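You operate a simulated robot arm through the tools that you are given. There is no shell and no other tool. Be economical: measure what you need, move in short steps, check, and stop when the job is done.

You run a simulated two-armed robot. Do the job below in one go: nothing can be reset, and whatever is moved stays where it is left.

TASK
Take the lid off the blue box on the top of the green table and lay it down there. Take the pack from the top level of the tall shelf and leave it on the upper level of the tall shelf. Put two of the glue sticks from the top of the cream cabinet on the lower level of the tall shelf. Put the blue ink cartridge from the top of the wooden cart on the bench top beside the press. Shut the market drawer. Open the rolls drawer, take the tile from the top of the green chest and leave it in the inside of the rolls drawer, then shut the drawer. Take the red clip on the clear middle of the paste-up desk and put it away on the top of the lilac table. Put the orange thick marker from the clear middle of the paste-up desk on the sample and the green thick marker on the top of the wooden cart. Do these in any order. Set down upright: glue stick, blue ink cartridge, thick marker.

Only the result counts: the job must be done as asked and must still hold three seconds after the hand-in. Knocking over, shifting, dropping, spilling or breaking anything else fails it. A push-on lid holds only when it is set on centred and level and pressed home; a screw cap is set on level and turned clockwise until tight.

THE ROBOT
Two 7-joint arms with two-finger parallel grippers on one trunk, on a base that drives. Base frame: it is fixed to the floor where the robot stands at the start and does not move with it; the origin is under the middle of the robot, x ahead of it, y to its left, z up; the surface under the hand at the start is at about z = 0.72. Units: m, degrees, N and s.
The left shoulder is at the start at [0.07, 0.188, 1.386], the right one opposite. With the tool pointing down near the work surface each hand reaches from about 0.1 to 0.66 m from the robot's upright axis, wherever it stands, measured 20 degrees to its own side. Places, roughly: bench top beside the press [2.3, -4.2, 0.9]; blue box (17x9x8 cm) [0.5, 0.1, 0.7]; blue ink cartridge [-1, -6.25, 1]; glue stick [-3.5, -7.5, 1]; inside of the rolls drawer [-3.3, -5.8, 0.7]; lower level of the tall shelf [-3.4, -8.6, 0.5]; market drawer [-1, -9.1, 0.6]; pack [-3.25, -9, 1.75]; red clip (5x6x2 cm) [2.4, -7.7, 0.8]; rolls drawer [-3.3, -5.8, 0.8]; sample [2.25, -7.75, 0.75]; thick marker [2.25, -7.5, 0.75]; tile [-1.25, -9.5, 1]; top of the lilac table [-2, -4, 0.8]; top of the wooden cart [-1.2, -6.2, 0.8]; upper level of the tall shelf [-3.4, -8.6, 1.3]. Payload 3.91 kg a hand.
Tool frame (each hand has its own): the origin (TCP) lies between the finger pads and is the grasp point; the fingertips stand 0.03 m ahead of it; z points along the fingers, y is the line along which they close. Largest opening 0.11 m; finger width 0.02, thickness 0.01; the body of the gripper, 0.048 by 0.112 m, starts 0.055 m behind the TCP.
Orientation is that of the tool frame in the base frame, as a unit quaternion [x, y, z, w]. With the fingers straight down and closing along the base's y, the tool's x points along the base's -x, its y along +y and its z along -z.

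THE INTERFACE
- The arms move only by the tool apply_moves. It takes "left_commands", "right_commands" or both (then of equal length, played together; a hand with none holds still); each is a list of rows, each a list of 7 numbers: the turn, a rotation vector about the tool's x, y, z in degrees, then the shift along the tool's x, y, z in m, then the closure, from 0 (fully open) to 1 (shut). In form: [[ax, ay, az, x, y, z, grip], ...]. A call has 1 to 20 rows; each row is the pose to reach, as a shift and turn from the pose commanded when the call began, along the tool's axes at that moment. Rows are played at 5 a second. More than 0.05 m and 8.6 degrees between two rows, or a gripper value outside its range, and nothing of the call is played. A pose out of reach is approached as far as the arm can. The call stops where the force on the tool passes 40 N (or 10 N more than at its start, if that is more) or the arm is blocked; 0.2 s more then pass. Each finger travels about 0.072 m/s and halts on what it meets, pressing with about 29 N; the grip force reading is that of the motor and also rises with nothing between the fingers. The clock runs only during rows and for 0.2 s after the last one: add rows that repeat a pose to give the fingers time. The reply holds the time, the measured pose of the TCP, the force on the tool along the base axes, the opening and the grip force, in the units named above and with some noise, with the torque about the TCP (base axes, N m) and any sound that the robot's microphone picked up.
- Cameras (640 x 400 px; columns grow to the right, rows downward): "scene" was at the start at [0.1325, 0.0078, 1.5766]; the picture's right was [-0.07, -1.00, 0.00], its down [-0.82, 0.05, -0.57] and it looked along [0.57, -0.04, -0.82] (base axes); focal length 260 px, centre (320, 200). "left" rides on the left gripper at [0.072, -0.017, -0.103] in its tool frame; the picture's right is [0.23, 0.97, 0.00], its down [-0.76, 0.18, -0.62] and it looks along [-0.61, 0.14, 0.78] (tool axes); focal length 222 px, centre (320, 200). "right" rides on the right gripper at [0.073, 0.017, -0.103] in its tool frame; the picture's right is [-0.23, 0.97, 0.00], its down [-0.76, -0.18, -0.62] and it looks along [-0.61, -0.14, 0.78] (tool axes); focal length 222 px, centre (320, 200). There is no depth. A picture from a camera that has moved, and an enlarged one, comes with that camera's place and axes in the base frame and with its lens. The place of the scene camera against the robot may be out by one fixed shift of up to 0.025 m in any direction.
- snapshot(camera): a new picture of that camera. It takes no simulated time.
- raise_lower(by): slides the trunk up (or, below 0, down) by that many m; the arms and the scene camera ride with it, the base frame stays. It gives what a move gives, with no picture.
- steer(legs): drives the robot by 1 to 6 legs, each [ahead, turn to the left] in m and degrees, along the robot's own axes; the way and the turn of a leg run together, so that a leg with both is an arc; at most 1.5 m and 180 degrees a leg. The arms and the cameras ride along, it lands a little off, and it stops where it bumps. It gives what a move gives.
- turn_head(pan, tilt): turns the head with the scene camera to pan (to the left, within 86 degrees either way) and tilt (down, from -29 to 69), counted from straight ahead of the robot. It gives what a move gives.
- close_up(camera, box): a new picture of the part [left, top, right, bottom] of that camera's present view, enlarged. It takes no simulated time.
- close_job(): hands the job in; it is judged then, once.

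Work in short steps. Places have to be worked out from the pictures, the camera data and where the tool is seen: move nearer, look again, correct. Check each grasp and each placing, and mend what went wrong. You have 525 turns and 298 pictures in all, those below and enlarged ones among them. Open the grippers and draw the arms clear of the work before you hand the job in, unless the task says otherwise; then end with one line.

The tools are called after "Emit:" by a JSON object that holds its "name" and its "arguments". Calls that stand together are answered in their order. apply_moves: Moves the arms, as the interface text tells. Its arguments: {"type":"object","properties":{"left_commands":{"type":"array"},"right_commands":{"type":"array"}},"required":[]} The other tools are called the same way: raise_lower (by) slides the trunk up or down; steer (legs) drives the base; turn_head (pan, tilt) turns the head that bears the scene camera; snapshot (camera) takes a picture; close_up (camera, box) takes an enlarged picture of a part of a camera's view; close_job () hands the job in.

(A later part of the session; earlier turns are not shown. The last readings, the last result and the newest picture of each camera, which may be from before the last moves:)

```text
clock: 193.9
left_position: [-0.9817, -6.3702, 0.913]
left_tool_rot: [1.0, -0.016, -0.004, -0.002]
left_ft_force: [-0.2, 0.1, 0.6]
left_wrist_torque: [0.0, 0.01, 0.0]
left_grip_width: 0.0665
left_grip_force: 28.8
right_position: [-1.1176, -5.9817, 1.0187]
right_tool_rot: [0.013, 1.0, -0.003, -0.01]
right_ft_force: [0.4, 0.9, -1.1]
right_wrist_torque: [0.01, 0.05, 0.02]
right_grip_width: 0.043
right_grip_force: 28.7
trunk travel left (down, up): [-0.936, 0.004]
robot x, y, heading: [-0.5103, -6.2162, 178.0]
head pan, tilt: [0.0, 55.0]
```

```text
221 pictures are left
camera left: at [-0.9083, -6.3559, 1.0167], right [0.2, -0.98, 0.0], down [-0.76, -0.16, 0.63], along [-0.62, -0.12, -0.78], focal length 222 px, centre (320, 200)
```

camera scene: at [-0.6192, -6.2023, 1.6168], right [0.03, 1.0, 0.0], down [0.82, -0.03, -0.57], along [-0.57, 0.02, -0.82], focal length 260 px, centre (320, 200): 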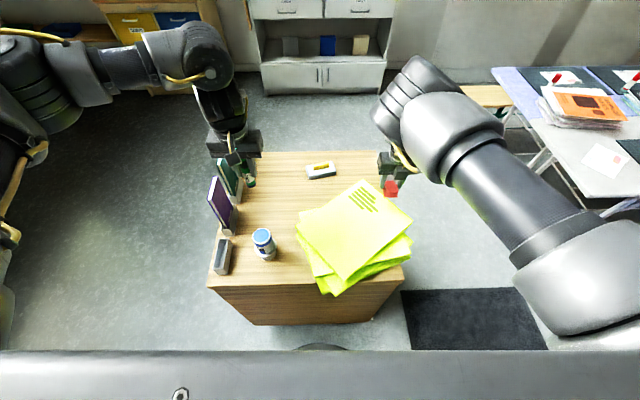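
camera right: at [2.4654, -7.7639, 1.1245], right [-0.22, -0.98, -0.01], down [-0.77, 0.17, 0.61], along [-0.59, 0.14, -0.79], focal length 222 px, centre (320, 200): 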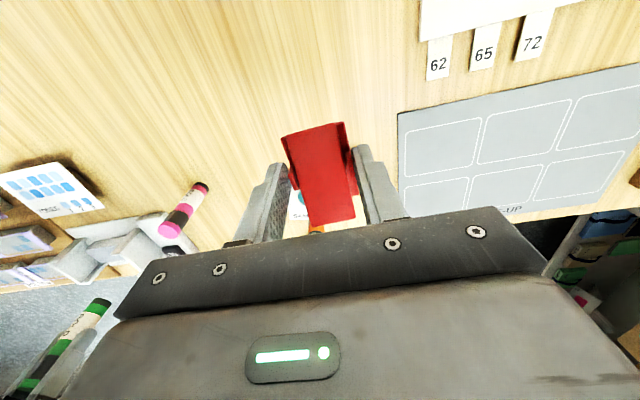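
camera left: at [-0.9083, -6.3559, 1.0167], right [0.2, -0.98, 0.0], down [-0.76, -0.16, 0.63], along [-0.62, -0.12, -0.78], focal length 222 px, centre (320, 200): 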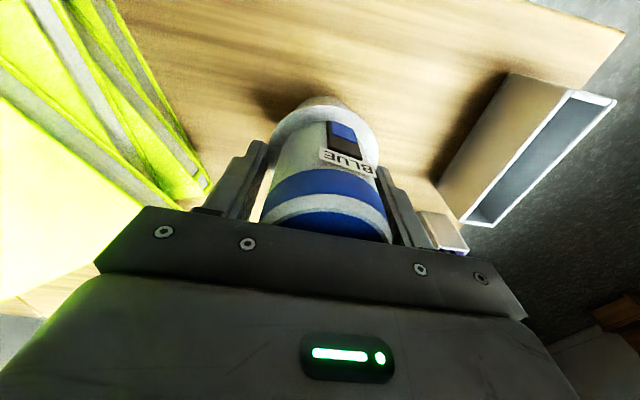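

The fingers closed on the wider grey rim (66 mm). I reopen slightly, raise to grip the cylinder alone, and test-lift to see whether the rim belongs to it.

Emit:
{"name": "apply_moves", "arguments": {"left_commands": [[0, 0, 0, 0, 0, 0, 0.25], [0, 0, 0, 0, 0, 0, 0.25], [0, 0, 0, 0, 0, -0.013, 0.25], [0, 0, 0, 0, 0, -0.026, 0.25], [0, 0, 0, 0, 0, -0.026, 0.6], [0, 0, 0, 0, 0, -0.026, 1], [0, 0, 0, 0, 0, -0.026, 1], [0, 0, 0, 0, 0, -0.026, 1]]}}

Emit:
{"name": "apply_moves", "arguments": {"left_commands": [[0, 0, 0, 0, 0, -0.015, 1], [0, 0, 0, 0, 0, -0.035, 1]]}}

Emit:
{"name": "snapshot", "arguments": {"camera": "left"}}

Emit:
{"name": "close_up", "arguments": {"camera": "scene", "box": [200, 180, 360, 290]}}

```text
clock: 195.7
left_position: [-0.9807, -6.3701, 0.9419]
left_tool_rot: [1.0, -0.015, -0.005, -0.003]
left_ft_force: [1.0, -1.1, 0.9]
left_wrist_torque: [-0.09, -0.09, 0.05]
left_grip_width: 0.0512
left_grip_force: 29.0
right_position: [-1.1174, -5.9828, 1.0183]
right_tool_rot: [0.013, 1.0, -0.004, -0.009]
right_ft_force: [0.0, 0.0, -0.8]
right_wrist_torque: [-0.01, -0.02, 0.04]
right_grip_width: 0.0432
right_grip_force: 28.8
trunk travel left (down, up): [-0.936, 0.004]
robot x, y, heading: [-0.5061, -6.2166, 178.1]
head pan, tilt: [0.0, 55.0]
```

```text
clock: 196.3
left_position: [-0.9807, -6.3691, 0.9773]
left_tool_rot: [1.0, -0.016, -0.005, -0.002]
left_ft_force: [0.3, -0.7, -1.3]
left_wrist_torque: [0.03, 0.01, 0.01]
left_grip_width: 0.0512
left_grip_force: 28.9
right_position: [-1.1163, -5.9809, 1.0188]
right_tool_rot: [0.013, 1.0, -0.004, -0.009]
right_ft_force: [0.4, -0.3, -0.5]
right_wrist_torque: [0.02, -0.02, 0.01]
right_grip_width: 0.0431
right_grip_force: 29.3
trunk travel left (down, up): [-0.936, 0.004]
robot x, y, heading: [-0.5072, -6.2212, 178.3]
head pan, tilt: [0.0, 55.0]
```

```text
220 pictures are left
camera left: at [-0.908, -6.3546, 1.0805], right [0.2, -0.98, 0.0], down [-0.76, -0.16, 0.63], along [-0.62, -0.12, -0.78], focal length 222 px, centre (320, 200)
```

left: 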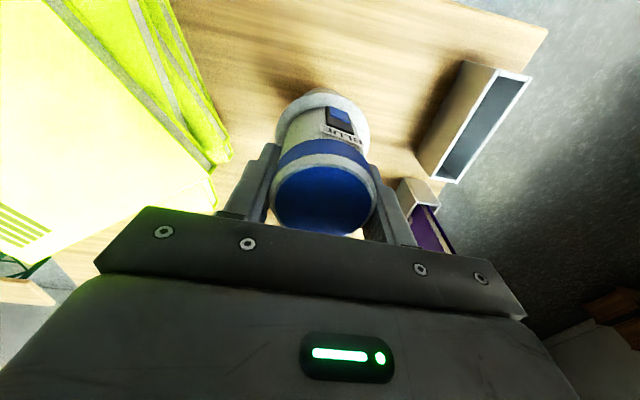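

```text
3.64 times, centred on (280, 235) of scene
camera zoom: at [-0.6177, -6.2018, 1.6168], right [0.03, 1.0, 0.0], down [0.82, -0.03, -0.57], along [-0.57, 0.02, -0.82], focal length 947 px, centre (466, 73)
```

zoom: 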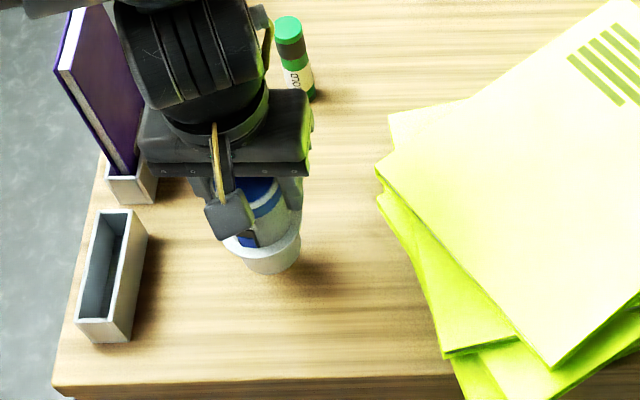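

The cup stays on the cart and the cartridge slides out of it. I lift further, to TCP z≈1.02.

Emit:
{"name": "apply_moves", "arguments": {"left_commands": [[0, 0, 0, 0, 0, -0.015, 1], [0, 0, 0, 0, 0, -0.03, 1], [0, 0, 0, 0, 0, -0.042, 1], [0, 0, 0, 0, 0, -0.042, 1]]}}

Emit:
{"name": "snapshot", "arguments": {"camera": "left"}}

Emit:
{"name": "close_up", "arguments": {"camera": "scene", "box": [200, 180, 360, 290]}}

```text
clock: 197.3
left_position: [-0.9803, -6.3703, 1.0184]
left_tool_rot: [1.0, -0.016, -0.004, -0.002]
left_ft_force: [-1.3, -0.2, -1.9]
left_wrist_torque: [0.04, -0.02, -0.01]
left_grip_width: 0.0509
left_grip_force: 29.2
right_position: [-1.1161, -5.9831, 1.02]
right_tool_rot: [0.013, 1.0, -0.004, -0.009]
right_ft_force: [0.1, 0.3, 0.5]
right_wrist_torque: [-0.01, -0.03, -0.01]
right_grip_width: 0.043
right_grip_force: 29.5
trunk travel left (down, up): [-0.936, 0.004]
robot x, y, heading: [-0.5038, -6.221, 177.9]
head pan, tilt: [0.0, 55.0]
```

```text
218 pictures are left
camera left: at [-0.9073, -6.3561, 1.1215], right [0.2, -0.98, -0.01], down [-0.76, -0.16, 0.63], along [-0.62, -0.12, -0.78], focal length 222 px, centre (320, 200)
```

left: 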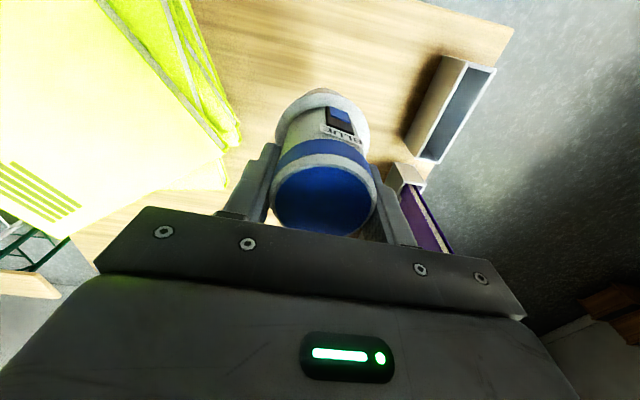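

```text
3.64 times, centred on (280, 235) of scene
camera zoom: at [-0.6183, -6.2024, 1.6168], right [0.03, 1.0, 0.0], down [0.82, -0.03, -0.57], along [-0.57, 0.02, -0.82], focal length 947 px, centre (466, 73)
```

zoom: 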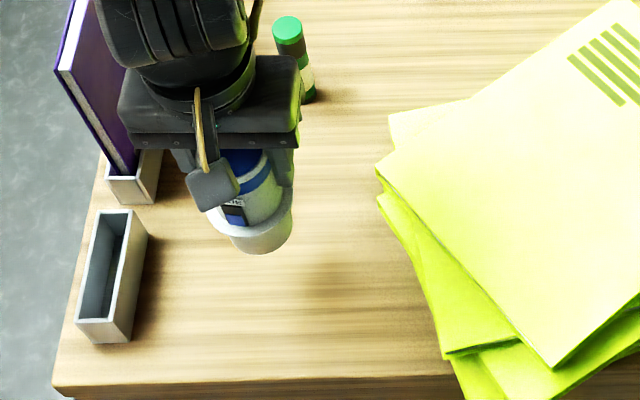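

The rim is part of the cartridge: it all came up together, with its bottom about 0.109 m below the TCP. I back away from the cart and head to the near end of the lilac table.

Emit:
{"name": "steer", "arguments": {"legs": [[-0.4, 0], [0, -75], [0.75, 0], [0, 65]]}}

Emit:
{"name": "turn_head", "arguments": {"pan": 0, "tilt": 35}}

Emit:
{"name": "snapshot", "arguments": {"camera": "scene"}}

```text
clock: 209.5
left_position: [-0.7582, -5.5548, 1.0175]
left_tool_rot: [0.993, -0.115, -0.004, -0.002]
left_ft_force: [-0.3, -0.7, -1.7]
left_wrist_torque: [-0.03, 0.0, -0.03]
left_grip_width: 0.0511
left_grip_force: 28.4
right_position: [-0.8151, -5.1482, 1.0181]
right_tool_rot: [0.113, 0.994, -0.002, -0.009]
right_ft_force: [-0.9, -0.8, -0.9]
right_wrist_torque: [-0.02, -0.01, 0.02]
right_grip_width: 0.0428
right_grip_force: 29.7
trunk travel left (down, up): [-0.936, 0.004]
robot x, y, heading: [-0.2615, -5.5017, 166.6]
head pan, tilt: [0.0, 55.0]
```

```text
clock: 210.3
left_position: [-0.7586, -5.5561, 1.0175]
left_tool_rot: [0.993, -0.116, -0.004, -0.002]
left_ft_force: [-0.1, 0.1, -0.6]
left_wrist_torque: [-0.04, -0.02, 0.02]
left_grip_width: 0.0511
left_grip_force: 29.8
right_position: [-0.8161, -5.1474, 1.0192]
right_tool_rot: [0.113, 0.994, -0.003, -0.01]
right_ft_force: [0.3, 0.2, 0.2]
right_wrist_torque: [-0.03, 0.01, -0.02]
right_grip_width: 0.043
right_grip_force: 29.2
trunk travel left (down, up): [-0.936, 0.004]
robot x, y, heading: [-0.2623, -5.4988, 166.9]
head pan, tilt: [0.0, 35.0]
```

```text
216 pictures are left
camera scene: at [-0.388, -5.4569, 1.645], right [0.23, 0.97, 0.0], down [0.56, -0.13, -0.82], along [-0.8, 0.19, -0.57], focal length 260 px, centre (320, 200)
```

scene: 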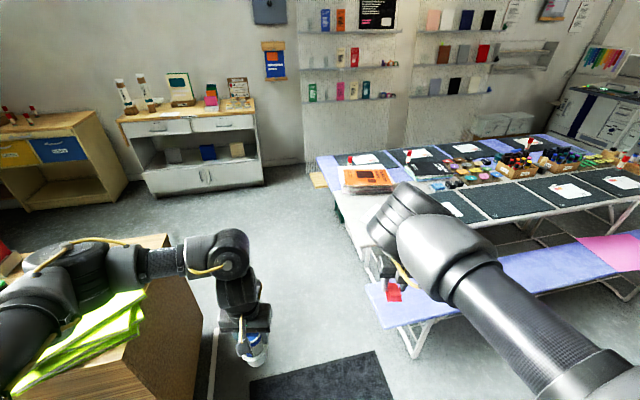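

The near corner of the table by the bench end looks free. I drive closer so the right hand is above it, then look through the right camera.

Emit:
{"name": "steer", "arguments": {"legs": [[0.6, 3]]}}

Emit:
{"name": "snapshot", "arguments": {"camera": "right"}}

Emit:
{"name": "turn_head", "arguments": {"pan": -20, "tilt": 50}}

Emit:
{"name": "snapshot", "arguments": {"camera": "scene"}}

```text
clock: 213.8
left_position: [-1.3482, -5.468, 1.019]
left_tool_rot: [0.997, -0.081, -0.005, -0.002]
left_ft_force: [0.1, 0.7, -1.4]
left_wrist_torque: [-0.02, 0.0, 0.02]
left_grip_width: 0.0512
left_grip_force: 28.8
right_position: [-1.4335, -5.0673, 1.0189]
right_tool_rot: [0.079, 0.997, -0.003, -0.01]
right_ft_force: [0.2, 0.2, -0.8]
right_wrist_torque: [-0.02, 0.01, -0.01]
right_grip_width: 0.043
right_grip_force: 29.0
trunk travel left (down, up): [-0.936, 0.004]
robot x, y, heading: [-0.8568, -5.3814, 170.4]
head pan, tilt: [0.0, 35.0]
```

```text
215 pictures are left
camera right: at [-1.4999, -5.0369, 1.1243], right [0.38, 0.93, -0.01], down [0.74, -0.29, 0.61], along [0.56, -0.24, -0.79], focal length 222 px, centre (320, 200)
```

right: 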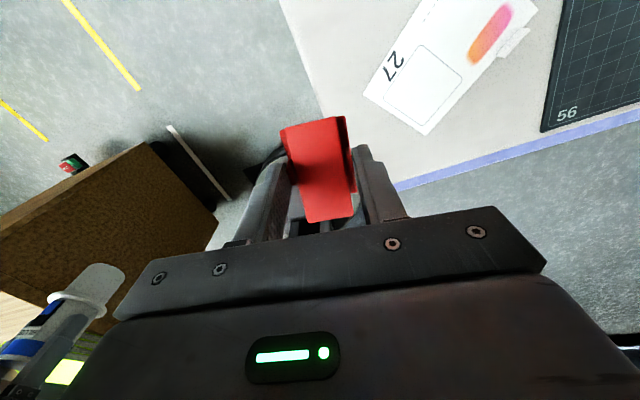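

```text
clock: 214.6
left_position: [-1.3503, -5.4675, 1.0197]
left_tool_rot: [0.997, -0.081, -0.003, -0.002]
left_ft_force: [1.0, -0.1, -2.1]
left_wrist_torque: [0.03, 0.01, 0.0]
left_grip_width: 0.0513
left_grip_force: 28.9
right_position: [-1.4348, -5.0657, 1.0173]
right_tool_rot: [0.079, 0.997, -0.003, -0.008]
right_ft_force: [0.6, -1.1, -0.8]
right_wrist_torque: [-0.02, -0.03, -0.02]
right_grip_width: 0.043
right_grip_force: 29.4
trunk travel left (down, up): [-0.936, 0.004]
robot x, y, heading: [-0.8568, -5.3781, 170.7]
head pan, tilt: [-20.0, 50.0]
```

```text
214 pictures are left
camera scene: at [-0.9667, -5.3224, 1.6233], right [0.49, 0.87, 0.0], down [0.67, -0.38, -0.64], along [-0.56, 0.32, -0.77], focal length 260 px, centre (320, 200)
```

scene: 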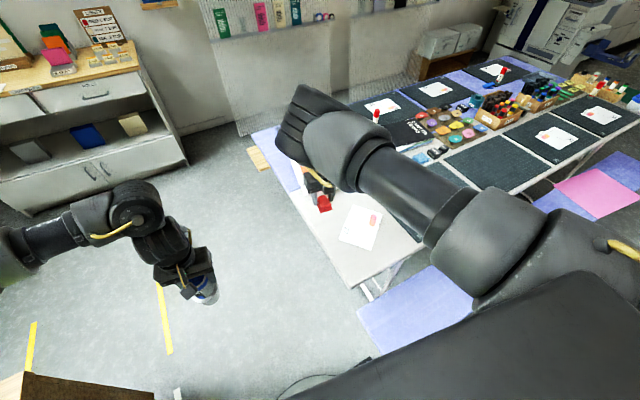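

The right camera shows the table end at y≈−5.07 and its side at x≈−1.245, with a card "27" nearby. The spot [−1.31, −5.02] is free. I move the clip over it and lower.

Emit:
{"name": "apply_moves", "arguments": {"right_commands": [[0, 0, 0, -0.03, 0.017, 0, 1], [0, 0, 0, -0.06, 0.034, 0.02, 1], [0, 0, 0, -0.09, 0.05, 0.05, 1], [0, 0, 0, -0.115, 0.065, 0.09, 1], [0, 0, 0, -0.115, 0.065, 0.13, 1], [0, 0, 0, -0.115, 0.065, 0.13, 1]]}}

Emit:
{"name": "snapshot", "arguments": {"camera": "right"}}

```text
clock: 216.0
left_position: [-1.3493, -5.4686, 1.0191]
left_tool_rot: [0.997, -0.081, -0.003, -0.002]
left_ft_force: [-0.1, 0.3, -2.8]
left_wrist_torque: [0.02, 0.01, -0.01]
left_grip_width: 0.0511
left_grip_force: 28.6
right_position: [-1.3115, -5.0225, 0.8883]
right_tool_rot: [0.08, 0.997, -0.002, -0.009]
right_ft_force: [-0.1, 0.3, -0.1]
right_wrist_torque: [-0.02, 0.03, -0.01]
right_grip_width: 0.0431
right_grip_force: 29.1
trunk travel left (down, up): [-0.936, 0.004]
robot x, y, heading: [-0.8588, -5.3773, 170.6]
head pan, tilt: [-20.0, 50.0]
```

```text
213 pictures are left
camera right: at [-1.3779, -4.994, 0.9925], right [0.38, 0.93, -0.01], down [0.74, -0.29, 0.61], along [0.56, -0.24, -0.79], focal length 222 px, centre (320, 200)
```

right: 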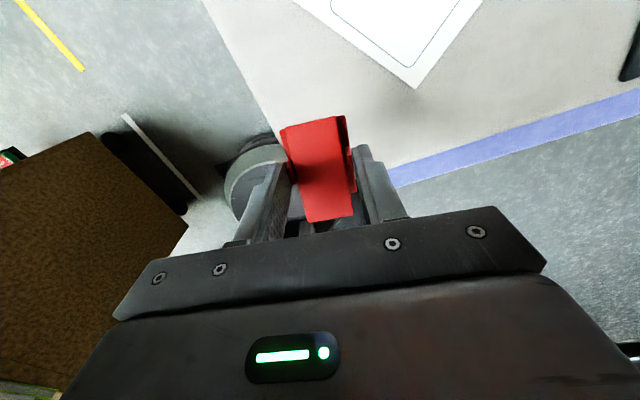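

The card's corner is at about [−1.317, −4.94] and the table corner at [−1.24, −5.06]. I nudge to [−1.30, −5.005] and lower until contact.

Emit:
{"name": "apply_moves", "arguments": {"right_commands": [[0, 0, 0, -0.007, 0.019, 0, 1], [0, 0, 0, -0.007, 0.019, 0.02, 1], [0, 0, 0, -0.007, 0.019, 0.03, 1], [0, 0, 0, -0.007, 0.019, 0.035, 1], [0, 0, 0, -0.007, 0.019, 0.04, 1], [0, 0, 0, -0.007, 0.019, 0.044, 1], [0, 0, 0, -0.007, 0.019, 0.048, 1]]}}

Emit:
{"name": "snapshot", "arguments": {"camera": "right"}}

```text
clock: 217.6
left_position: [-1.3483, -5.4685, 1.0179]
left_tool_rot: [0.997, -0.081, -0.005, -0.002]
left_ft_force: [-0.1, -0.4, -1.0]
left_wrist_torque: [0.0, 0.01, 0.04]
left_grip_width: 0.0512
left_grip_force: 28.4
right_position: [-1.3024, -5.0025, 0.8365]
right_tool_rot: [0.078, 0.997, -0.002, -0.009]
right_ft_force: [-0.5, -0.3, 0.0]
right_wrist_torque: [-0.01, -0.02, 0.0]
right_grip_width: 0.0424
right_grip_force: 29.0
trunk travel left (down, up): [-0.936, 0.004]
robot x, y, heading: [-0.8595, -5.3783, 170.7]
head pan, tilt: [-20.0, 50.0]
```

```text
212 pictures are left
camera right: at [-1.3701, -4.9733, 0.9417], right [0.38, 0.93, -0.01], down [0.74, -0.29, 0.61], along [0.56, -0.24, -0.79], focal length 222 px, centre (320, 200)
```

right: 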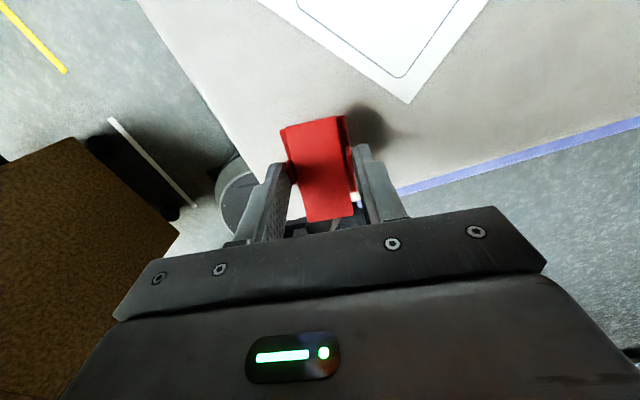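

No contact yet; the table is lower than assumed. I continue down.

Emit:
{"name": "apply_moves", "arguments": {"right_commands": [[0, 0, 0, 0, 0, 0.006, 1], [0, 0, 0, 0, 0, 0.012, 1], [0, 0, 0, 0, 0, 0.018, 1], [0, 0, 0, 0, 0, 0.024, 1], [0, 0, 0, 0, 0, 0.03, 1], [0, 0, 0, 0, 0, 0.035, 1], [0, 0, 0, 0, 0, 0.04, 1], [0, 0, 0, 0, 0, 0.045, 1]]}}

Emit:
{"name": "snapshot", "arguments": {"camera": "right"}}

```text
clock: 219.4
left_position: [-1.3482, -5.4698, 1.0203]
left_tool_rot: [0.997, -0.082, -0.005, -0.002]
left_ft_force: [-0.8, 0.9, -1.8]
left_wrist_torque: [0.02, 0.01, -0.02]
left_grip_width: 0.0515
left_grip_force: 29.0
right_position: [-1.3033, -5.0028, 0.7952]
right_tool_rot: [0.079, 0.997, -0.001, -0.012]
right_ft_force: [0.5, 2.8, 24.6]
right_wrist_torque: [0.1, 0.05, -0.02]
right_grip_width: 0.044
right_grip_force: 29.1
trunk travel left (down, up): [-0.936, 0.004]
robot x, y, heading: [-0.8554, -5.3827, 170.5]
head pan, tilt: [-20.0, 50.0]
```

```text
211 pictures are left
camera right: at [-1.3704, -4.9743, 0.9004], right [0.38, 0.93, -0.01], down [0.74, -0.3, 0.61], along [0.56, -0.24, -0.8], focal length 222 px, centre (320, 200)
```

right: 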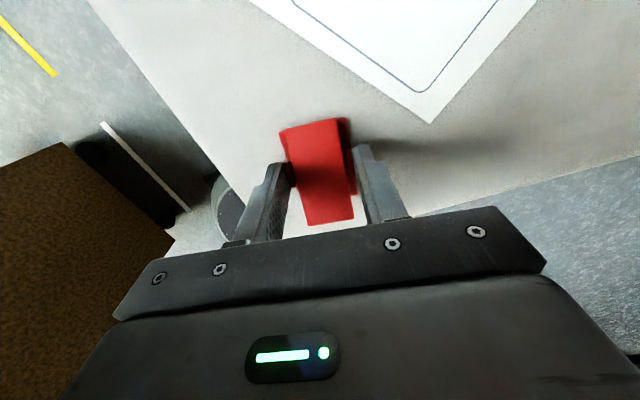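

Contact. I ease up, open and rise.

Emit:
{"name": "apply_moves", "arguments": {"right_commands": [[0, 0, 0, 0, 0, -0.001, 0.9], [0, 0, 0, 0, 0, -0.001, 0.6], [0, 0, 0, 0, 0, -0.001, 0.4], [0, 0, 0, 0, 0, -0.001, 0.4], [0, 0, 0, 0, 0, -0.03, 0.4], [0, 0, 0, 0, 0, -0.07, 0.4], [0, 0, 0, 0, 0, -0.11, 0.4], [0, 0, 0, 0, 0, -0.15, 0.4], [0, 0, 0, 0, 0, -0.19, 0.4], [0, 0, 0, 0, 0, -0.22, 0.4]]}}

Emit:
{"name": "snapshot", "arguments": {"camera": "right"}}

```text
clock: 221.6
left_position: [-1.3501, -5.4688, 1.0179]
left_tool_rot: [0.997, -0.082, -0.004, -0.002]
left_ft_force: [-0.5, 0.0, -1.8]
left_wrist_torque: [-0.05, 0.03, 0.03]
left_grip_width: 0.0511
left_grip_force: 29.6
right_position: [-1.2971, -5.0026, 1.0112]
right_tool_rot: [0.08, 0.997, -0.002, -0.01]
right_ft_force: [-0.3, -0.5, -0.1]
right_wrist_torque: [0.0, 0.01, 0.0]
right_grip_width: 0.0661
right_grip_force: 0.1
trunk travel left (down, up): [-0.936, 0.004]
robot x, y, heading: [-0.8564, -5.3799, 170.7]
head pan, tilt: [-20.0, 50.0]
```

```text
210 pictures are left
camera right: at [-1.3648, -4.9727, 1.1169], right [0.38, 0.93, -0.01], down [0.73, -0.29, 0.61], along [0.56, -0.24, -0.79], focal length 222 px, centre (320, 200)
```

right: 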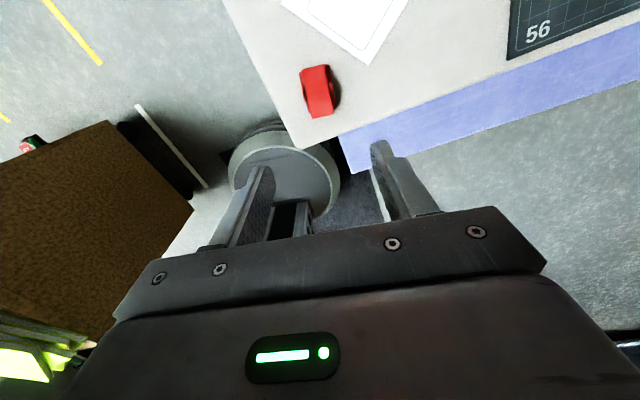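

The clip lies on a whitish part of the table. I want to be sure which surface is the "lilac table", so I take a wider look.

Emit:
{"name": "turn_head", "arguments": {"pan": -45, "tilt": 35}}

Emit:
{"name": "snapshot", "arguments": {"camera": "scene"}}

```text
clock: 222.5
left_position: [-1.3502, -5.4679, 1.0181]
left_tool_rot: [0.997, -0.082, -0.004, -0.001]
left_ft_force: [0.1, 0.0, -2.1]
left_wrist_torque: [-0.02, 0.0, -0.06]
left_grip_width: 0.0514
left_grip_force: 29.3
right_position: [-1.2987, -5.0011, 1.0117]
right_tool_rot: [0.08, 0.997, -0.003, -0.009]
right_ft_force: [0.3, -0.3, -0.4]
right_wrist_torque: [-0.02, -0.02, -0.02]
right_grip_width: 0.0661
right_grip_force: 0.0
trunk travel left (down, up): [-0.936, 0.004]
robot x, y, heading: [-0.8601, -5.3772, 170.6]
head pan, tilt: [-45.0, 35.0]
```

```text
209 pictures are left
camera scene: at [-0.9502, -5.2886, 1.645], right [0.81, 0.58, 0.0], down [0.33, -0.47, -0.82], along [-0.48, 0.67, -0.57], focal length 260 px, centre (320, 200)
```

scene: 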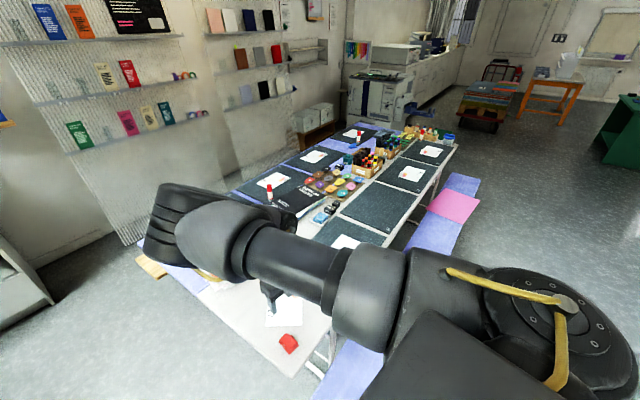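

There are two tables side by side: a white one on the near side and a lilac one beyond. I zoom in on the boundary.

Emit:
{"name": "close_up", "arguments": {"camera": "scene", "box": [130, 100, 470, 310]}}

```text
1.88 times, centred on (300, 205) of scene
camera zoom: at [-0.9502, -5.2886, 1.645], right [0.81, 0.58, 0.0], down [0.33, -0.47, -0.82], along [-0.48, 0.67, -0.57], focal length 490 px, centre (358, 191)
```

zoom: 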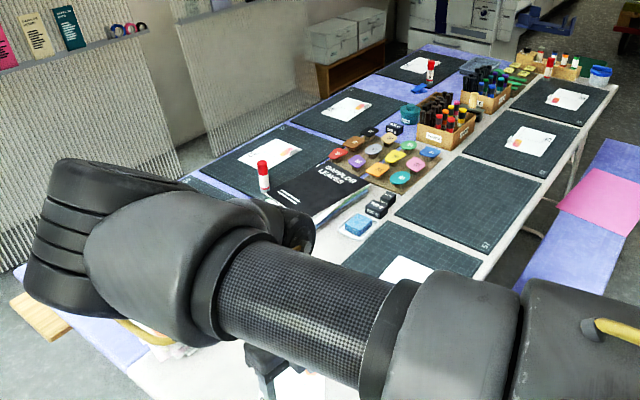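

The clip must go to the lilac side. I pick it up again with the right hand.

Emit:
{"name": "apply_moves", "arguments": {"right_commands": [[0, 0, 0, 0.004, -0.001, 0.04, 0.4], [0, 0, 0, 0.004, -0.001, 0.08, 0.4], [0, 0, 0, 0.004, -0.001, 0.12, 0.4], [0, 0, 0, 0.004, -0.001, 0.16, 0.4], [0, 0, 0, 0.004, -0.001, 0.2, 0.4], [0, 0, 0, 0.004, -0.001, 0.213, 0.4], [0, 0, 0, 0.004, -0.001, 0.213, 0.7], [0, 0, 0, 0.004, -0.001, 0.213, 1], [0, 0, 0, 0.004, -0.001, 0.213, 1], [0, 0, 0, 0.004, -0.001, 0.17, 1], [0, 0, 0, 0.004, -0.001, 0.12, 1], [0, 0, 0, 0.004, -0.001, 0.07, 1], [0, 0, 0, 0.004, -0.001, 0.02, 1]]}}

Emit:
{"name": "snapshot", "arguments": {"camera": "right"}}

```text
clock: 225.3
left_position: [-1.3489, -5.4693, 1.0183]
left_tool_rot: [0.997, -0.081, -0.004, -0.002]
left_ft_force: [-0.3, 0.7, -1.9]
left_wrist_torque: [-0.01, 0.03, -0.02]
left_grip_width: 0.0513
left_grip_force: 29.3
right_position: [-1.3011, -5.0059, 0.9945]
right_tool_rot: [0.078, 0.997, -0.003, -0.009]
right_ft_force: [0.0, 0.0, -0.5]
right_wrist_torque: [0.03, 0.01, 0.02]
right_grip_width: 0.0429
right_grip_force: 29.5
trunk travel left (down, up): [-0.936, 0.004]
robot x, y, heading: [-0.8604, -5.3802, 170.9]
head pan, tilt: [-45.0, 35.0]
```

```text
207 pictures are left
camera right: at [-1.3687, -4.9774, 1.0987], right [0.38, 0.93, -0.01], down [0.74, -0.29, 0.61], along [0.56, -0.24, -0.79], focal length 222 px, centre (320, 200)
```

right: 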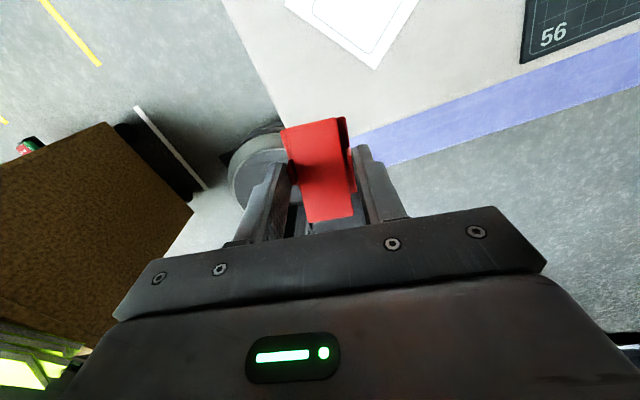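

Clip held. I drive along the gap to about [−1.9, −5.53] and turn to face the table's end.

Emit:
{"name": "steer", "arguments": {"legs": [[0, 17], [1.05, 0], [0, -90]]}}

Emit:
{"name": "turn_head", "arguments": {"pan": 0, "tilt": 50}}

Emit:
{"name": "snapshot", "arguments": {"camera": "scene"}}

```text
clock: 235.3
left_position: [-2.1377, -5.0743, 1.0176]
left_tool_rot: [0.762, -0.647, -0.003, -0.004]
left_ft_force: [0.8, 0.0, -1.2]
left_wrist_torque: [0.02, 0.04, -0.01]
left_grip_width: 0.0512
left_grip_force: 28.8
right_position: [-1.6826, -4.9699, 0.9916]
right_tool_rot: [0.645, 0.764, 0.003, -0.009]
right_ft_force: [-0.3, -0.1, -0.8]
right_wrist_torque: [-0.01, -0.01, 0.02]
right_grip_width: 0.0429
right_grip_force: 28.8
trunk travel left (down, up): [-0.936, 0.004]
robot x, y, heading: [-1.8973, -5.5098, 99.2]
head pan, tilt: [-45.0, 35.0]
```

```text
clock: 236.5
left_position: [-2.1377, -5.0744, 1.0166]
left_tool_rot: [0.762, -0.647, -0.003, -0.004]
left_ft_force: [0.1, 0.1, -1.5]
left_wrist_torque: [-0.02, 0.04, -0.01]
left_grip_width: 0.0512
left_grip_force: 28.6
right_position: [-1.6835, -4.9709, 0.9924]
right_tool_rot: [0.646, 0.763, 0.003, -0.009]
right_ft_force: [0.3, -0.7, -1.0]
right_wrist_torque: [-0.04, -0.03, -0.01]
right_grip_width: 0.0429
right_grip_force: 29.2
trunk travel left (down, up): [-0.936, 0.004]
robot x, y, heading: [-1.896, -5.5109, 99.1]
head pan, tilt: [0.0, 50.0]
```

```text
206 pictures are left
camera scene: at [-1.9078, -5.3732, 1.6233], right [0.99, 0.16, 0.0], down [0.12, -0.76, -0.64], along [-0.1, 0.63, -0.77], focal length 260 px, centre (320, 200)
```

scene: 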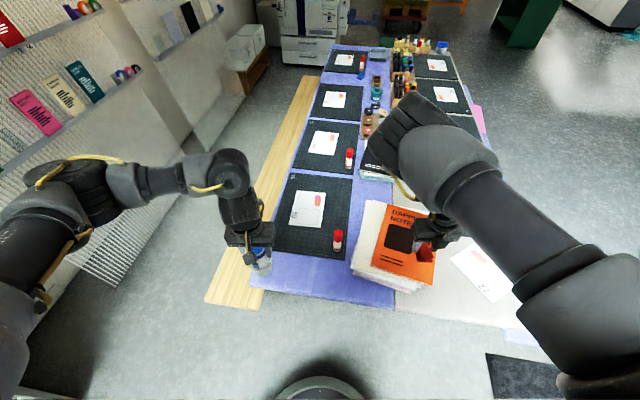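

The lilac strip at the end is clear of mat and books around [−1.99, −5.02]. I turn 27° left to bring the right hand over it.

Emit:
{"name": "steer", "arguments": {"legs": [[0, 27]]}}

Emit:
{"name": "snapshot", "arguments": {"camera": "right"}}

```text
clock: 238.2
left_position: [-2.3072, -5.2277, 1.0173]
left_tool_rot: [0.891, -0.454, -0.004, -0.002]
left_ft_force: [-0.5, 0.5, -2.0]
left_wrist_torque: [-0.01, 0.01, 0.02]
left_grip_width: 0.0515
left_grip_force: 29.4
right_position: [-1.9482, -4.9312, 0.993]
right_tool_rot: [0.452, 0.892, 0.001, -0.01]
right_ft_force: [0.0, -0.3, -1.9]
right_wrist_torque: [0.0, -0.01, 0.0]
right_grip_width: 0.043
right_grip_force: 29.6
trunk travel left (down, up): [-0.936, 0.004]
robot x, y, heading: [-1.8986, -5.5093, 125.9]
head pan, tilt: [0.0, 50.0]
```

```text
205 pictures are left
camera right: at [-1.9756, -4.8637, 1.0976], right [0.92, 0.39, -0.01], down [0.32, -0.73, 0.61], along [0.23, -0.57, -0.79], focal length 222 px, centre (320, 200)
```

right: 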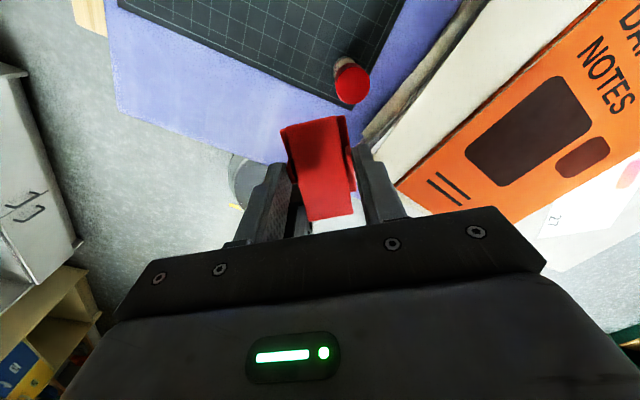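

The strip spans y −5.065…−4.93. I move to [−2.02, −5.0] and lower to just above.

Emit:
{"name": "apply_moves", "arguments": {"right_commands": [[0, 0, 0, -0.004, -0.033, 0, 1], [0, 0, 0, -0.009, -0.066, 0, 1], [0, 0, 0, -0.013, -0.099, 0.03, 1], [0, 0, 0, -0.013, -0.099, 0.07, 1], [0, 0, 0, -0.013, -0.099, 0.11, 1], [0, 0, 0, -0.013, -0.099, 0.15, 1], [0, 0, 0, -0.013, -0.099, 0.175, 1], [0, 0, 0, -0.013, -0.099, 0.175, 1]]}}

Emit:
{"name": "snapshot", "arguments": {"camera": "right"}}

```text
clock: 240.0
left_position: [-2.3071, -5.2291, 1.0179]
left_tool_rot: [0.891, -0.454, -0.003, -0.003]
left_ft_force: [-0.4, -0.5, -1.3]
left_wrist_torque: [-0.03, 0.01, 0.01]
left_grip_width: 0.0512
left_grip_force: 29.2
right_position: [-2.0245, -5.0008, 0.8184]
right_tool_rot: [0.453, 0.892, 0.002, -0.009]
right_ft_force: [0.7, 0.0, 0.5]
right_wrist_torque: [-0.03, 0.01, -0.05]
right_grip_width: 0.043
right_grip_force: 29.1
right hand out of reach, approached as far as the arm can: row 2, 3, 4, 5
trunk travel left (down, up): [-0.936, 0.004]
robot x, y, heading: [-1.8965, -5.5144, 125.9]
head pan, tilt: [0.0, 50.0]
```

```text
204 pictures are left
camera right: at [-2.053, -4.9326, 0.9233], right [0.92, 0.39, -0.01], down [0.32, -0.73, 0.61], along [0.23, -0.56, -0.79], focal length 222 px, centre (320, 200)
```

right: 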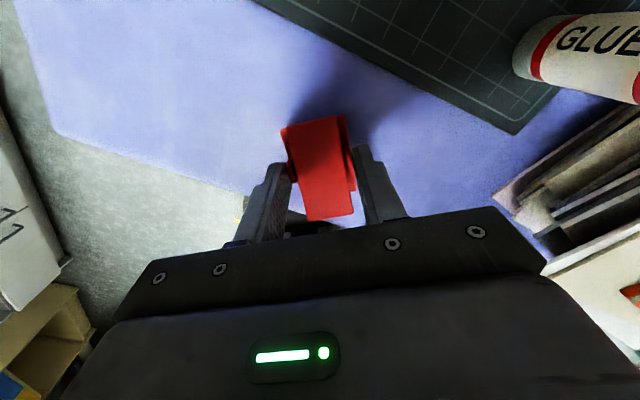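

Good position over the lilac. I lower to contact.

Emit:
{"name": "apply_moves", "arguments": {"right_commands": [[0, 0, 0, 0, 0, 0.008, 1], [0, 0, 0, 0, 0, 0.014, 1], [0, 0, 0, 0, 0, 0.018, 1], [0, 0, 0, 0, 0, 0.022, 1], [0, 0, 0, 0, 0, 0.025, 1], [0, 0, 0, 0, 0, 0.028, 1]]}}

```text
clock: 241.4
left_position: [-2.3083, -5.2311, 1.0187]
left_tool_rot: [0.891, -0.454, -0.003, -0.005]
left_ft_force: [0.2, 0.5, -1.8]
left_wrist_torque: [0.03, 0.03, 0.01]
left_grip_width: 0.0513
left_grip_force: 29.0
right_position: [-2.0255, -4.9998, 0.7921]
right_tool_rot: [0.452, 0.892, 0.003, -0.011]
right_ft_force: [-1.5, -1.0, 24.9]
right_wrist_torque: [-0.17, -0.05, 0.0]
right_grip_width: 0.0434
right_grip_force: 28.8
trunk travel left (down, up): [-0.936, 0.004]
robot x, y, heading: [-1.899, -5.5139, 125.8]
head pan, tilt: [0.0, 50.0]
```

Contact. I release and rise.

Emit:
{"name": "apply_moves", "arguments": {"right_commands": [[0, 0, 0, 0, 0, -0.001, 0.9], [0, 0, 0, 0, 0, -0.001, 0.6], [0, 0, 0, 0, 0, -0.001, 0.4], [0, 0, 0, 0, 0, -0.001, 0.4], [0, 0, 0, 0, 0, -0.03, 0.4], [0, 0, 0, 0, 0, -0.07, 0.4], [0, 0, 0, 0, 0, -0.11, 0.4], [0, 0, 0, 0, 0, -0.15, 0.4], [0, 0, 0, -0.02, 0.05, -0.18, 0.4], [0, 0, 0, -0.02, 0.09, -0.19, 0.4]]}}

Emit:
{"name": "snapshot", "arguments": {"camera": "scene"}}

```text
refused: row 9 steps farther than a row can; nothing moved
```

```text
203 pictures are left
camera scene: at [-1.9613, -5.4001, 1.6237], right [0.81, 0.59, 0.0], down [0.45, -0.62, -0.64], along [-0.38, 0.52, -0.76], focal length 260 px, centre (320, 200)
```

scene: 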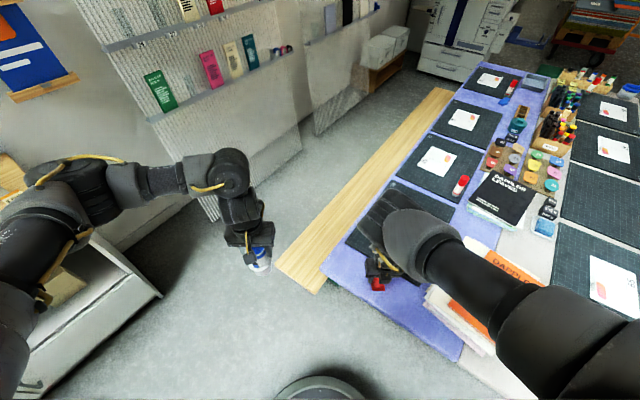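

A step was too big; I repeat with smaller steps.

Emit:
{"name": "apply_moves", "arguments": {"right_commands": [[0, 0, 0, 0, 0, -0.001, 0.9], [0, 0, 0, 0, 0, -0.001, 0.6], [0, 0, 0, 0, 0, -0.001, 0.4], [0, 0, 0, 0, 0, -0.001, 0.4], [0, 0, 0, 0, 0, -0.03, 0.4], [0, 0, 0, 0, 0, -0.07, 0.4], [0, 0, 0, 0, 0, -0.11, 0.4], [0, 0, 0, 0, 0.01, -0.15, 0.4], [0, 0, 0, -0.01, 0.04, -0.18, 0.4], [0, 0, 0, -0.02, 0.08, -0.19, 0.4]]}}

Emit:
{"name": "snapshot", "arguments": {"camera": "right"}}

```text
clock: 243.6
left_position: [-2.3073, -5.2282, 1.0185]
left_tool_rot: [0.89, -0.455, -0.003, -0.002]
left_ft_force: [0.3, -0.3, -2.5]
left_wrist_torque: [-0.01, 0.01, -0.02]
left_grip_width: 0.0514
left_grip_force: 29.1
right_position: [-1.9446, -4.9679, 0.9772]
right_tool_rot: [0.453, 0.892, 0.0, -0.01]
right_ft_force: [0.7, 0.5, 0.3]
right_wrist_torque: [0.02, 0.0, -0.01]
right_grip_width: 0.0659
right_grip_force: 0.1
right hand out of reach, approached as far as the arm can: row 6, 7, 8, 9
trunk travel left (down, up): [-0.936, 0.004]
robot x, y, heading: [-1.8967, -5.5092, 125.9]
head pan, tilt: [0.0, 50.0]
```

```text
202 pictures are left
camera right: at [-1.9719, -4.9001, 1.0821], right [0.92, 0.39, -0.01], down [0.32, -0.73, 0.61], along [0.23, -0.57, -0.79], focal length 222 px, centre (320, 200)
```

right: 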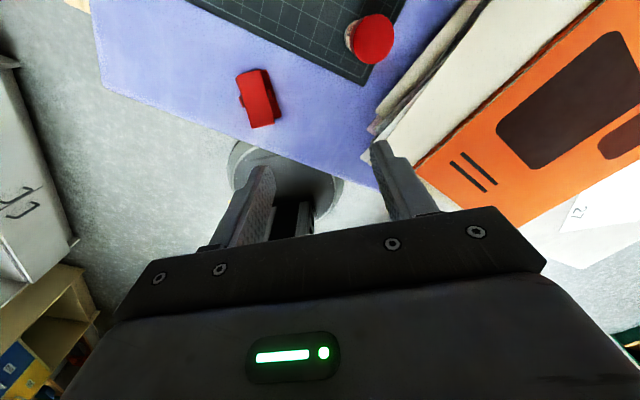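

The clip lies on the lilac table. Now I deliver the cartridge: turn around and drive back out towards the press bench.

Emit:
{"name": "steer", "arguments": {"legs": [[0, -126], [1.5, 0], [0.3, 0], [0, 37], [1.4, 0], [0, -37]]}}

Emit:
{"name": "turn_head", "arguments": {"pan": 0, "tilt": 30}}

Emit:
{"name": "snapshot", "arguments": {"camera": "scene"}}

```text
clock: 268.2
left_position: [1.4389, -4.3576, 1.0188]
left_tool_rot: [-0.043, 0.999, -0.002, 0.005]
left_ft_force: [-1.1, 0.2, -1.9]
left_wrist_torque: [-0.02, -0.02, 0.0]
left_grip_width: 0.0511
left_grip_force: 28.6
right_position: [1.4739, -4.8036, 0.9778]
right_tool_rot: [0.999, 0.045, 0.009, -0.002]
right_ft_force: [-0.1, 0.0, 0.7]
right_wrist_torque: [0.0, -0.03, 0.01]
right_grip_width: 0.066
right_grip_force: 0.2
trunk travel left (down, up): [-0.936, 0.004]
robot x, y, heading: [0.9889, -4.5686, 4.9]
head pan, tilt: [0.0, 50.0]
```

```text
clock: 269.1
left_position: [1.438, -4.3595, 1.0178]
left_tool_rot: [-0.043, 0.999, -0.001, 0.006]
left_ft_force: [0.1, 0.2, -1.4]
left_wrist_torque: [-0.02, 0.0, -0.04]
left_grip_width: 0.0509
left_grip_force: 29.1
right_position: [1.4763, -4.8041, 0.9774]
right_tool_rot: [0.999, 0.046, 0.009, -0.004]
right_ft_force: [-1.2, 0.5, -0.1]
right_wrist_torque: [-0.03, 0.0, -0.01]
right_grip_width: 0.0659
right_grip_force: 0.0
trunk travel left (down, up): [-0.936, 0.004]
robot x, y, heading: [0.9823, -4.566, 4.7]
head pan, tilt: [0.0, 30.0]
```

```text
201 pictures are left
camera scene: at [1.1361, -4.5407, 1.6528], right [0.08, -1.0, 0.0], down [-0.5, -0.04, -0.87], along [0.86, 0.07, -0.5], focal length 260 px, centre (320, 200)
```

scene: 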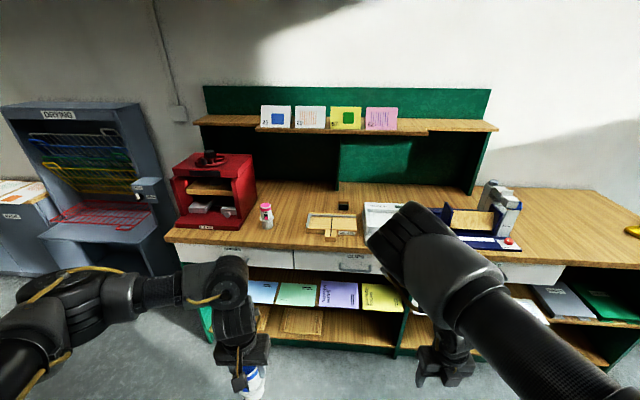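

I zoom on the bench beside the red press.

Emit:
{"name": "close_up", "arguments": {"camera": "scene", "box": [160, 130, 400, 280]}}

```text
2.67 times, centred on (280, 205) of scene
camera zoom: at [1.1361, -4.5407, 1.6528], right [0.08, -1.0, 0.0], down [-0.5, -0.04, -0.87], along [0.86, 0.07, -0.5], focal length 694 px, centre (427, 187)
```

zoom: 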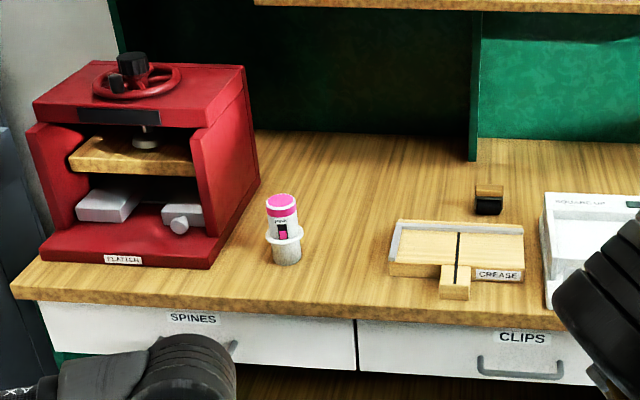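

The blue cartridge should fit at ≈[2.26, −4.29], between the magenta cartridge and the crease board. I raise and extend the left hand, then drive closer.

Emit:
{"name": "apply_moves", "arguments": {"left_commands": [[0, 0, 0, -0.03, 0, -0.01, 1], [0, 0, 0, -0.06, 0, -0.04, 1], [0, 0, 0, -0.09, 0, -0.07, 1], [0, 0, 0, -0.11, 0, -0.1, 1], [0, 0, 0, -0.12, 0, -0.13, 1], [0, 0, 0, -0.12, 0, -0.14, 1]]}}

Emit:
{"name": "steer", "arguments": {"legs": [[0, 1], [0.66, 0], [0, -5]]}}

Emit:
{"name": "snapshot", "arguments": {"camera": "left"}}

Emit:
{"name": "turn_head", "arguments": {"pan": 15, "tilt": 50}}

Emit:
{"name": "snapshot", "arguments": {"camera": "scene"}}

```text
clock: 270.5
left_position: [1.5558, -4.3464, 1.1604]
left_tool_rot: [-0.043, 0.999, -0.001, 0.005]
left_ft_force: [-0.3, -0.3, -1.7]
left_wrist_torque: [0.0, -0.01, 0.03]
left_grip_width: 0.0512
left_grip_force: 28.8
right_position: [1.4754, -4.8041, 0.9777]
right_tool_rot: [0.999, 0.046, 0.009, -0.004]
right_ft_force: [0.4, 0.1, -0.7]
right_wrist_torque: [0.03, 0.03, 0.0]
right_grip_width: 0.0661
right_grip_force: 0.0
trunk travel left (down, up): [-0.936, 0.004]
robot x, y, heading: [0.9864, -4.5633, 5.0]
head pan, tilt: [0.0, 30.0]
```

```text
clock: 274.1
left_position: [2.1633, -4.286, 1.1593]
left_tool_rot: [-0.045, 0.999, -0.002, 0.004]
left_ft_force: [1.1, 0.3, -1.9]
left_wrist_torque: [-0.03, 0.02, 0.01]
left_grip_width: 0.0511
left_grip_force: 29.1
right_position: [2.0737, -4.7429, 0.9747]
right_tool_rot: [0.999, 0.045, -0.006, -0.005]
right_ft_force: [-18.1, -3.2, 10.9]
right_wrist_torque: [0.43, -0.15, 0.68]
right_grip_width: 0.066
right_grip_force: 0.1
trunk travel left (down, up): [-0.936, 0.004]
robot x, y, heading: [1.5939, -4.5064, 5.4]
head pan, tilt: [0.0, 30.0]
stopped in leg 2: the force on the tool passed its limit at 69 N (the readings are from after the stop); the commanded pose is now the measured one
```

```text
199 pictures are left
camera left: at [2.0917, -4.3091, 1.2626], right [-0.31, 0.95, 0.0], down [0.74, 0.25, 0.63], along [0.6, 0.19, -0.78], focal length 222 px, centre (320, 200)
```

left: 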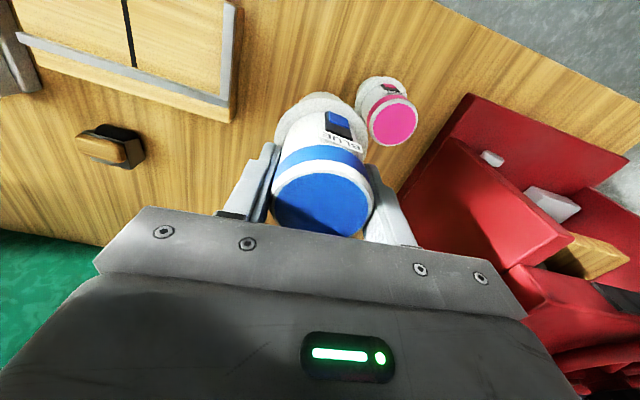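

```text
clock: 274.9
left_position: [2.1605, -4.2861, 1.1607]
left_tool_rot: [-0.045, 0.999, -0.001, 0.005]
left_ft_force: [-0.7, 1.1, -2.1]
left_wrist_torque: [-0.02, -0.03, 0.02]
left_grip_width: 0.0513
left_grip_force: 29.2
right_position: [2.0746, -4.7431, 0.9766]
right_tool_rot: [0.999, 0.046, -0.001, -0.004]
right_ft_force: [-12.1, -0.2, -0.2]
right_wrist_torque: [-0.01, -0.02, 0.48]
right_grip_width: 0.0664
right_grip_force: 0.4
trunk travel left (down, up): [-0.936, 0.004]
robot x, y, heading: [1.5934, -4.5043, 5.0]
head pan, tilt: [15.0, 50.0]
```

```text
198 pictures are left
camera scene: at [1.7227, -4.463, 1.6236], right [0.34, -0.94, 0.0], down [-0.72, -0.26, -0.64], along [0.61, 0.22, -0.76], focal length 260 px, centre (320, 200)
```

scene: 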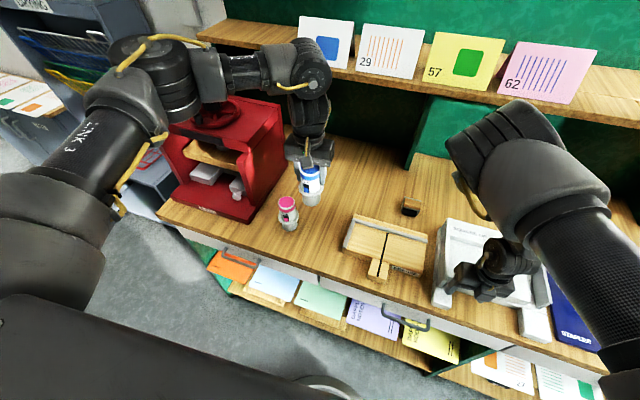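

The right hand bumped the white device on the bench and stopped at 69 N. I back the right hand off immediately and raise it.

Emit:
{"name": "apply_moves", "arguments": {"right_commands": [[0, 0, 0, -0.03, 0, 0, 0.4], [0, 0, 0, -0.06, 0, -0.02, 0.4], [0, 0, 0, -0.08, 0, -0.06, 0.4], [0, 0, 0, -0.08, 0, -0.1, 0.4], [0, 0, 0, -0.08, 0, -0.14, 0.4]]}}

Emit:
{"name": "turn_head", "arguments": {"pan": -15, "tilt": 45}}

Emit:
{"name": "snapshot", "arguments": {"camera": "scene"}}

Emit:
{"name": "snapshot", "arguments": {"camera": "right"}}

```text
clock: 276.1
left_position: [2.1603, -4.2853, 1.1607]
left_tool_rot: [-0.045, 0.999, -0.002, 0.005]
left_ft_force: [-0.5, -0.2, -1.6]
left_wrist_torque: [0.0, -0.03, -0.03]
left_grip_width: 0.0511
left_grip_force: 29.1
right_position: [1.9974, -4.7494, 1.116]
right_tool_rot: [0.999, 0.048, -0.001, -0.006]
right_ft_force: [0.0, 0.0, 0.3]
right_wrist_torque: [-0.01, 0.01, 0.03]
right_grip_width: 0.0661
right_grip_force: 0.1
trunk travel left (down, up): [-0.936, 0.004]
robot x, y, heading: [1.593, -4.5072, 5.0]
head pan, tilt: [15.0, 50.0]
```

```text
clock: 277.0
left_position: [2.163, -4.2861, 1.1601]
left_tool_rot: [-0.046, 0.999, -0.001, 0.003]
left_ft_force: [0.6, 0.3, -1.8]
left_wrist_torque: [-0.01, 0.01, 0.03]
left_grip_width: 0.0511
left_grip_force: 28.6
right_position: [1.999, -4.7506, 1.1143]
right_tool_rot: [0.999, 0.047, -0.002, -0.004]
right_ft_force: [0.0, 0.1, -1.0]
right_wrist_torque: [0.0, 0.0, 0.0]
right_grip_width: 0.066
right_grip_force: 0.0
trunk travel left (down, up): [-0.936, 0.004]
robot x, y, heading: [1.5887, -4.5073, 5.0]
head pan, tilt: [-15.0, 45.0]
```

```text
197 pictures are left
camera scene: at [1.7339, -4.5027, 1.6302], right [-0.17, -0.99, 0.0], down [-0.7, 0.12, -0.71], along [0.7, -0.12, -0.71], focal length 260 px, centre (320, 200)
```

scene: 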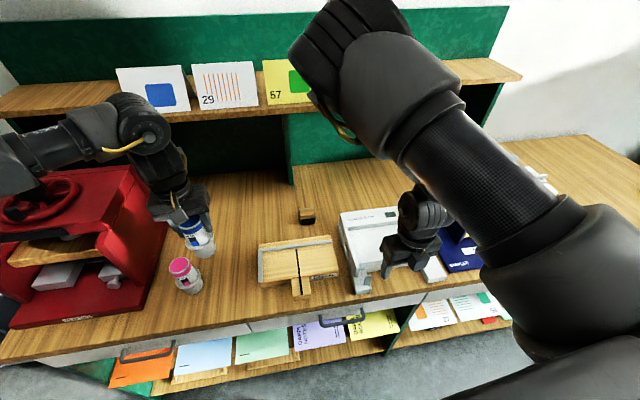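

```text
196 pictures are left
camera right: at [2.0728, -4.7606, 1.2173], right [-0.14, -0.99, -0.01], down [-0.77, 0.1, 0.63], along [-0.62, 0.09, -0.78], focal length 222 px, centre (320, 200)
```

right: 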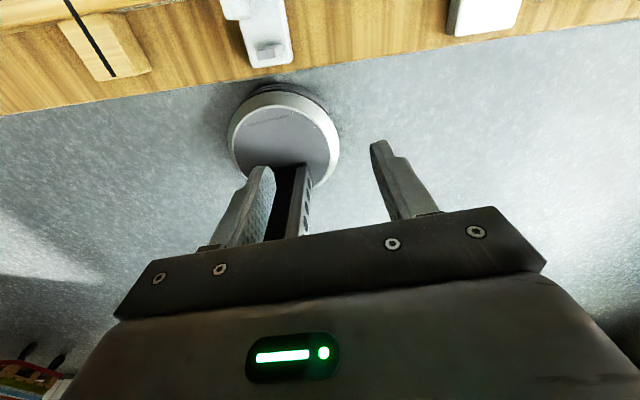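

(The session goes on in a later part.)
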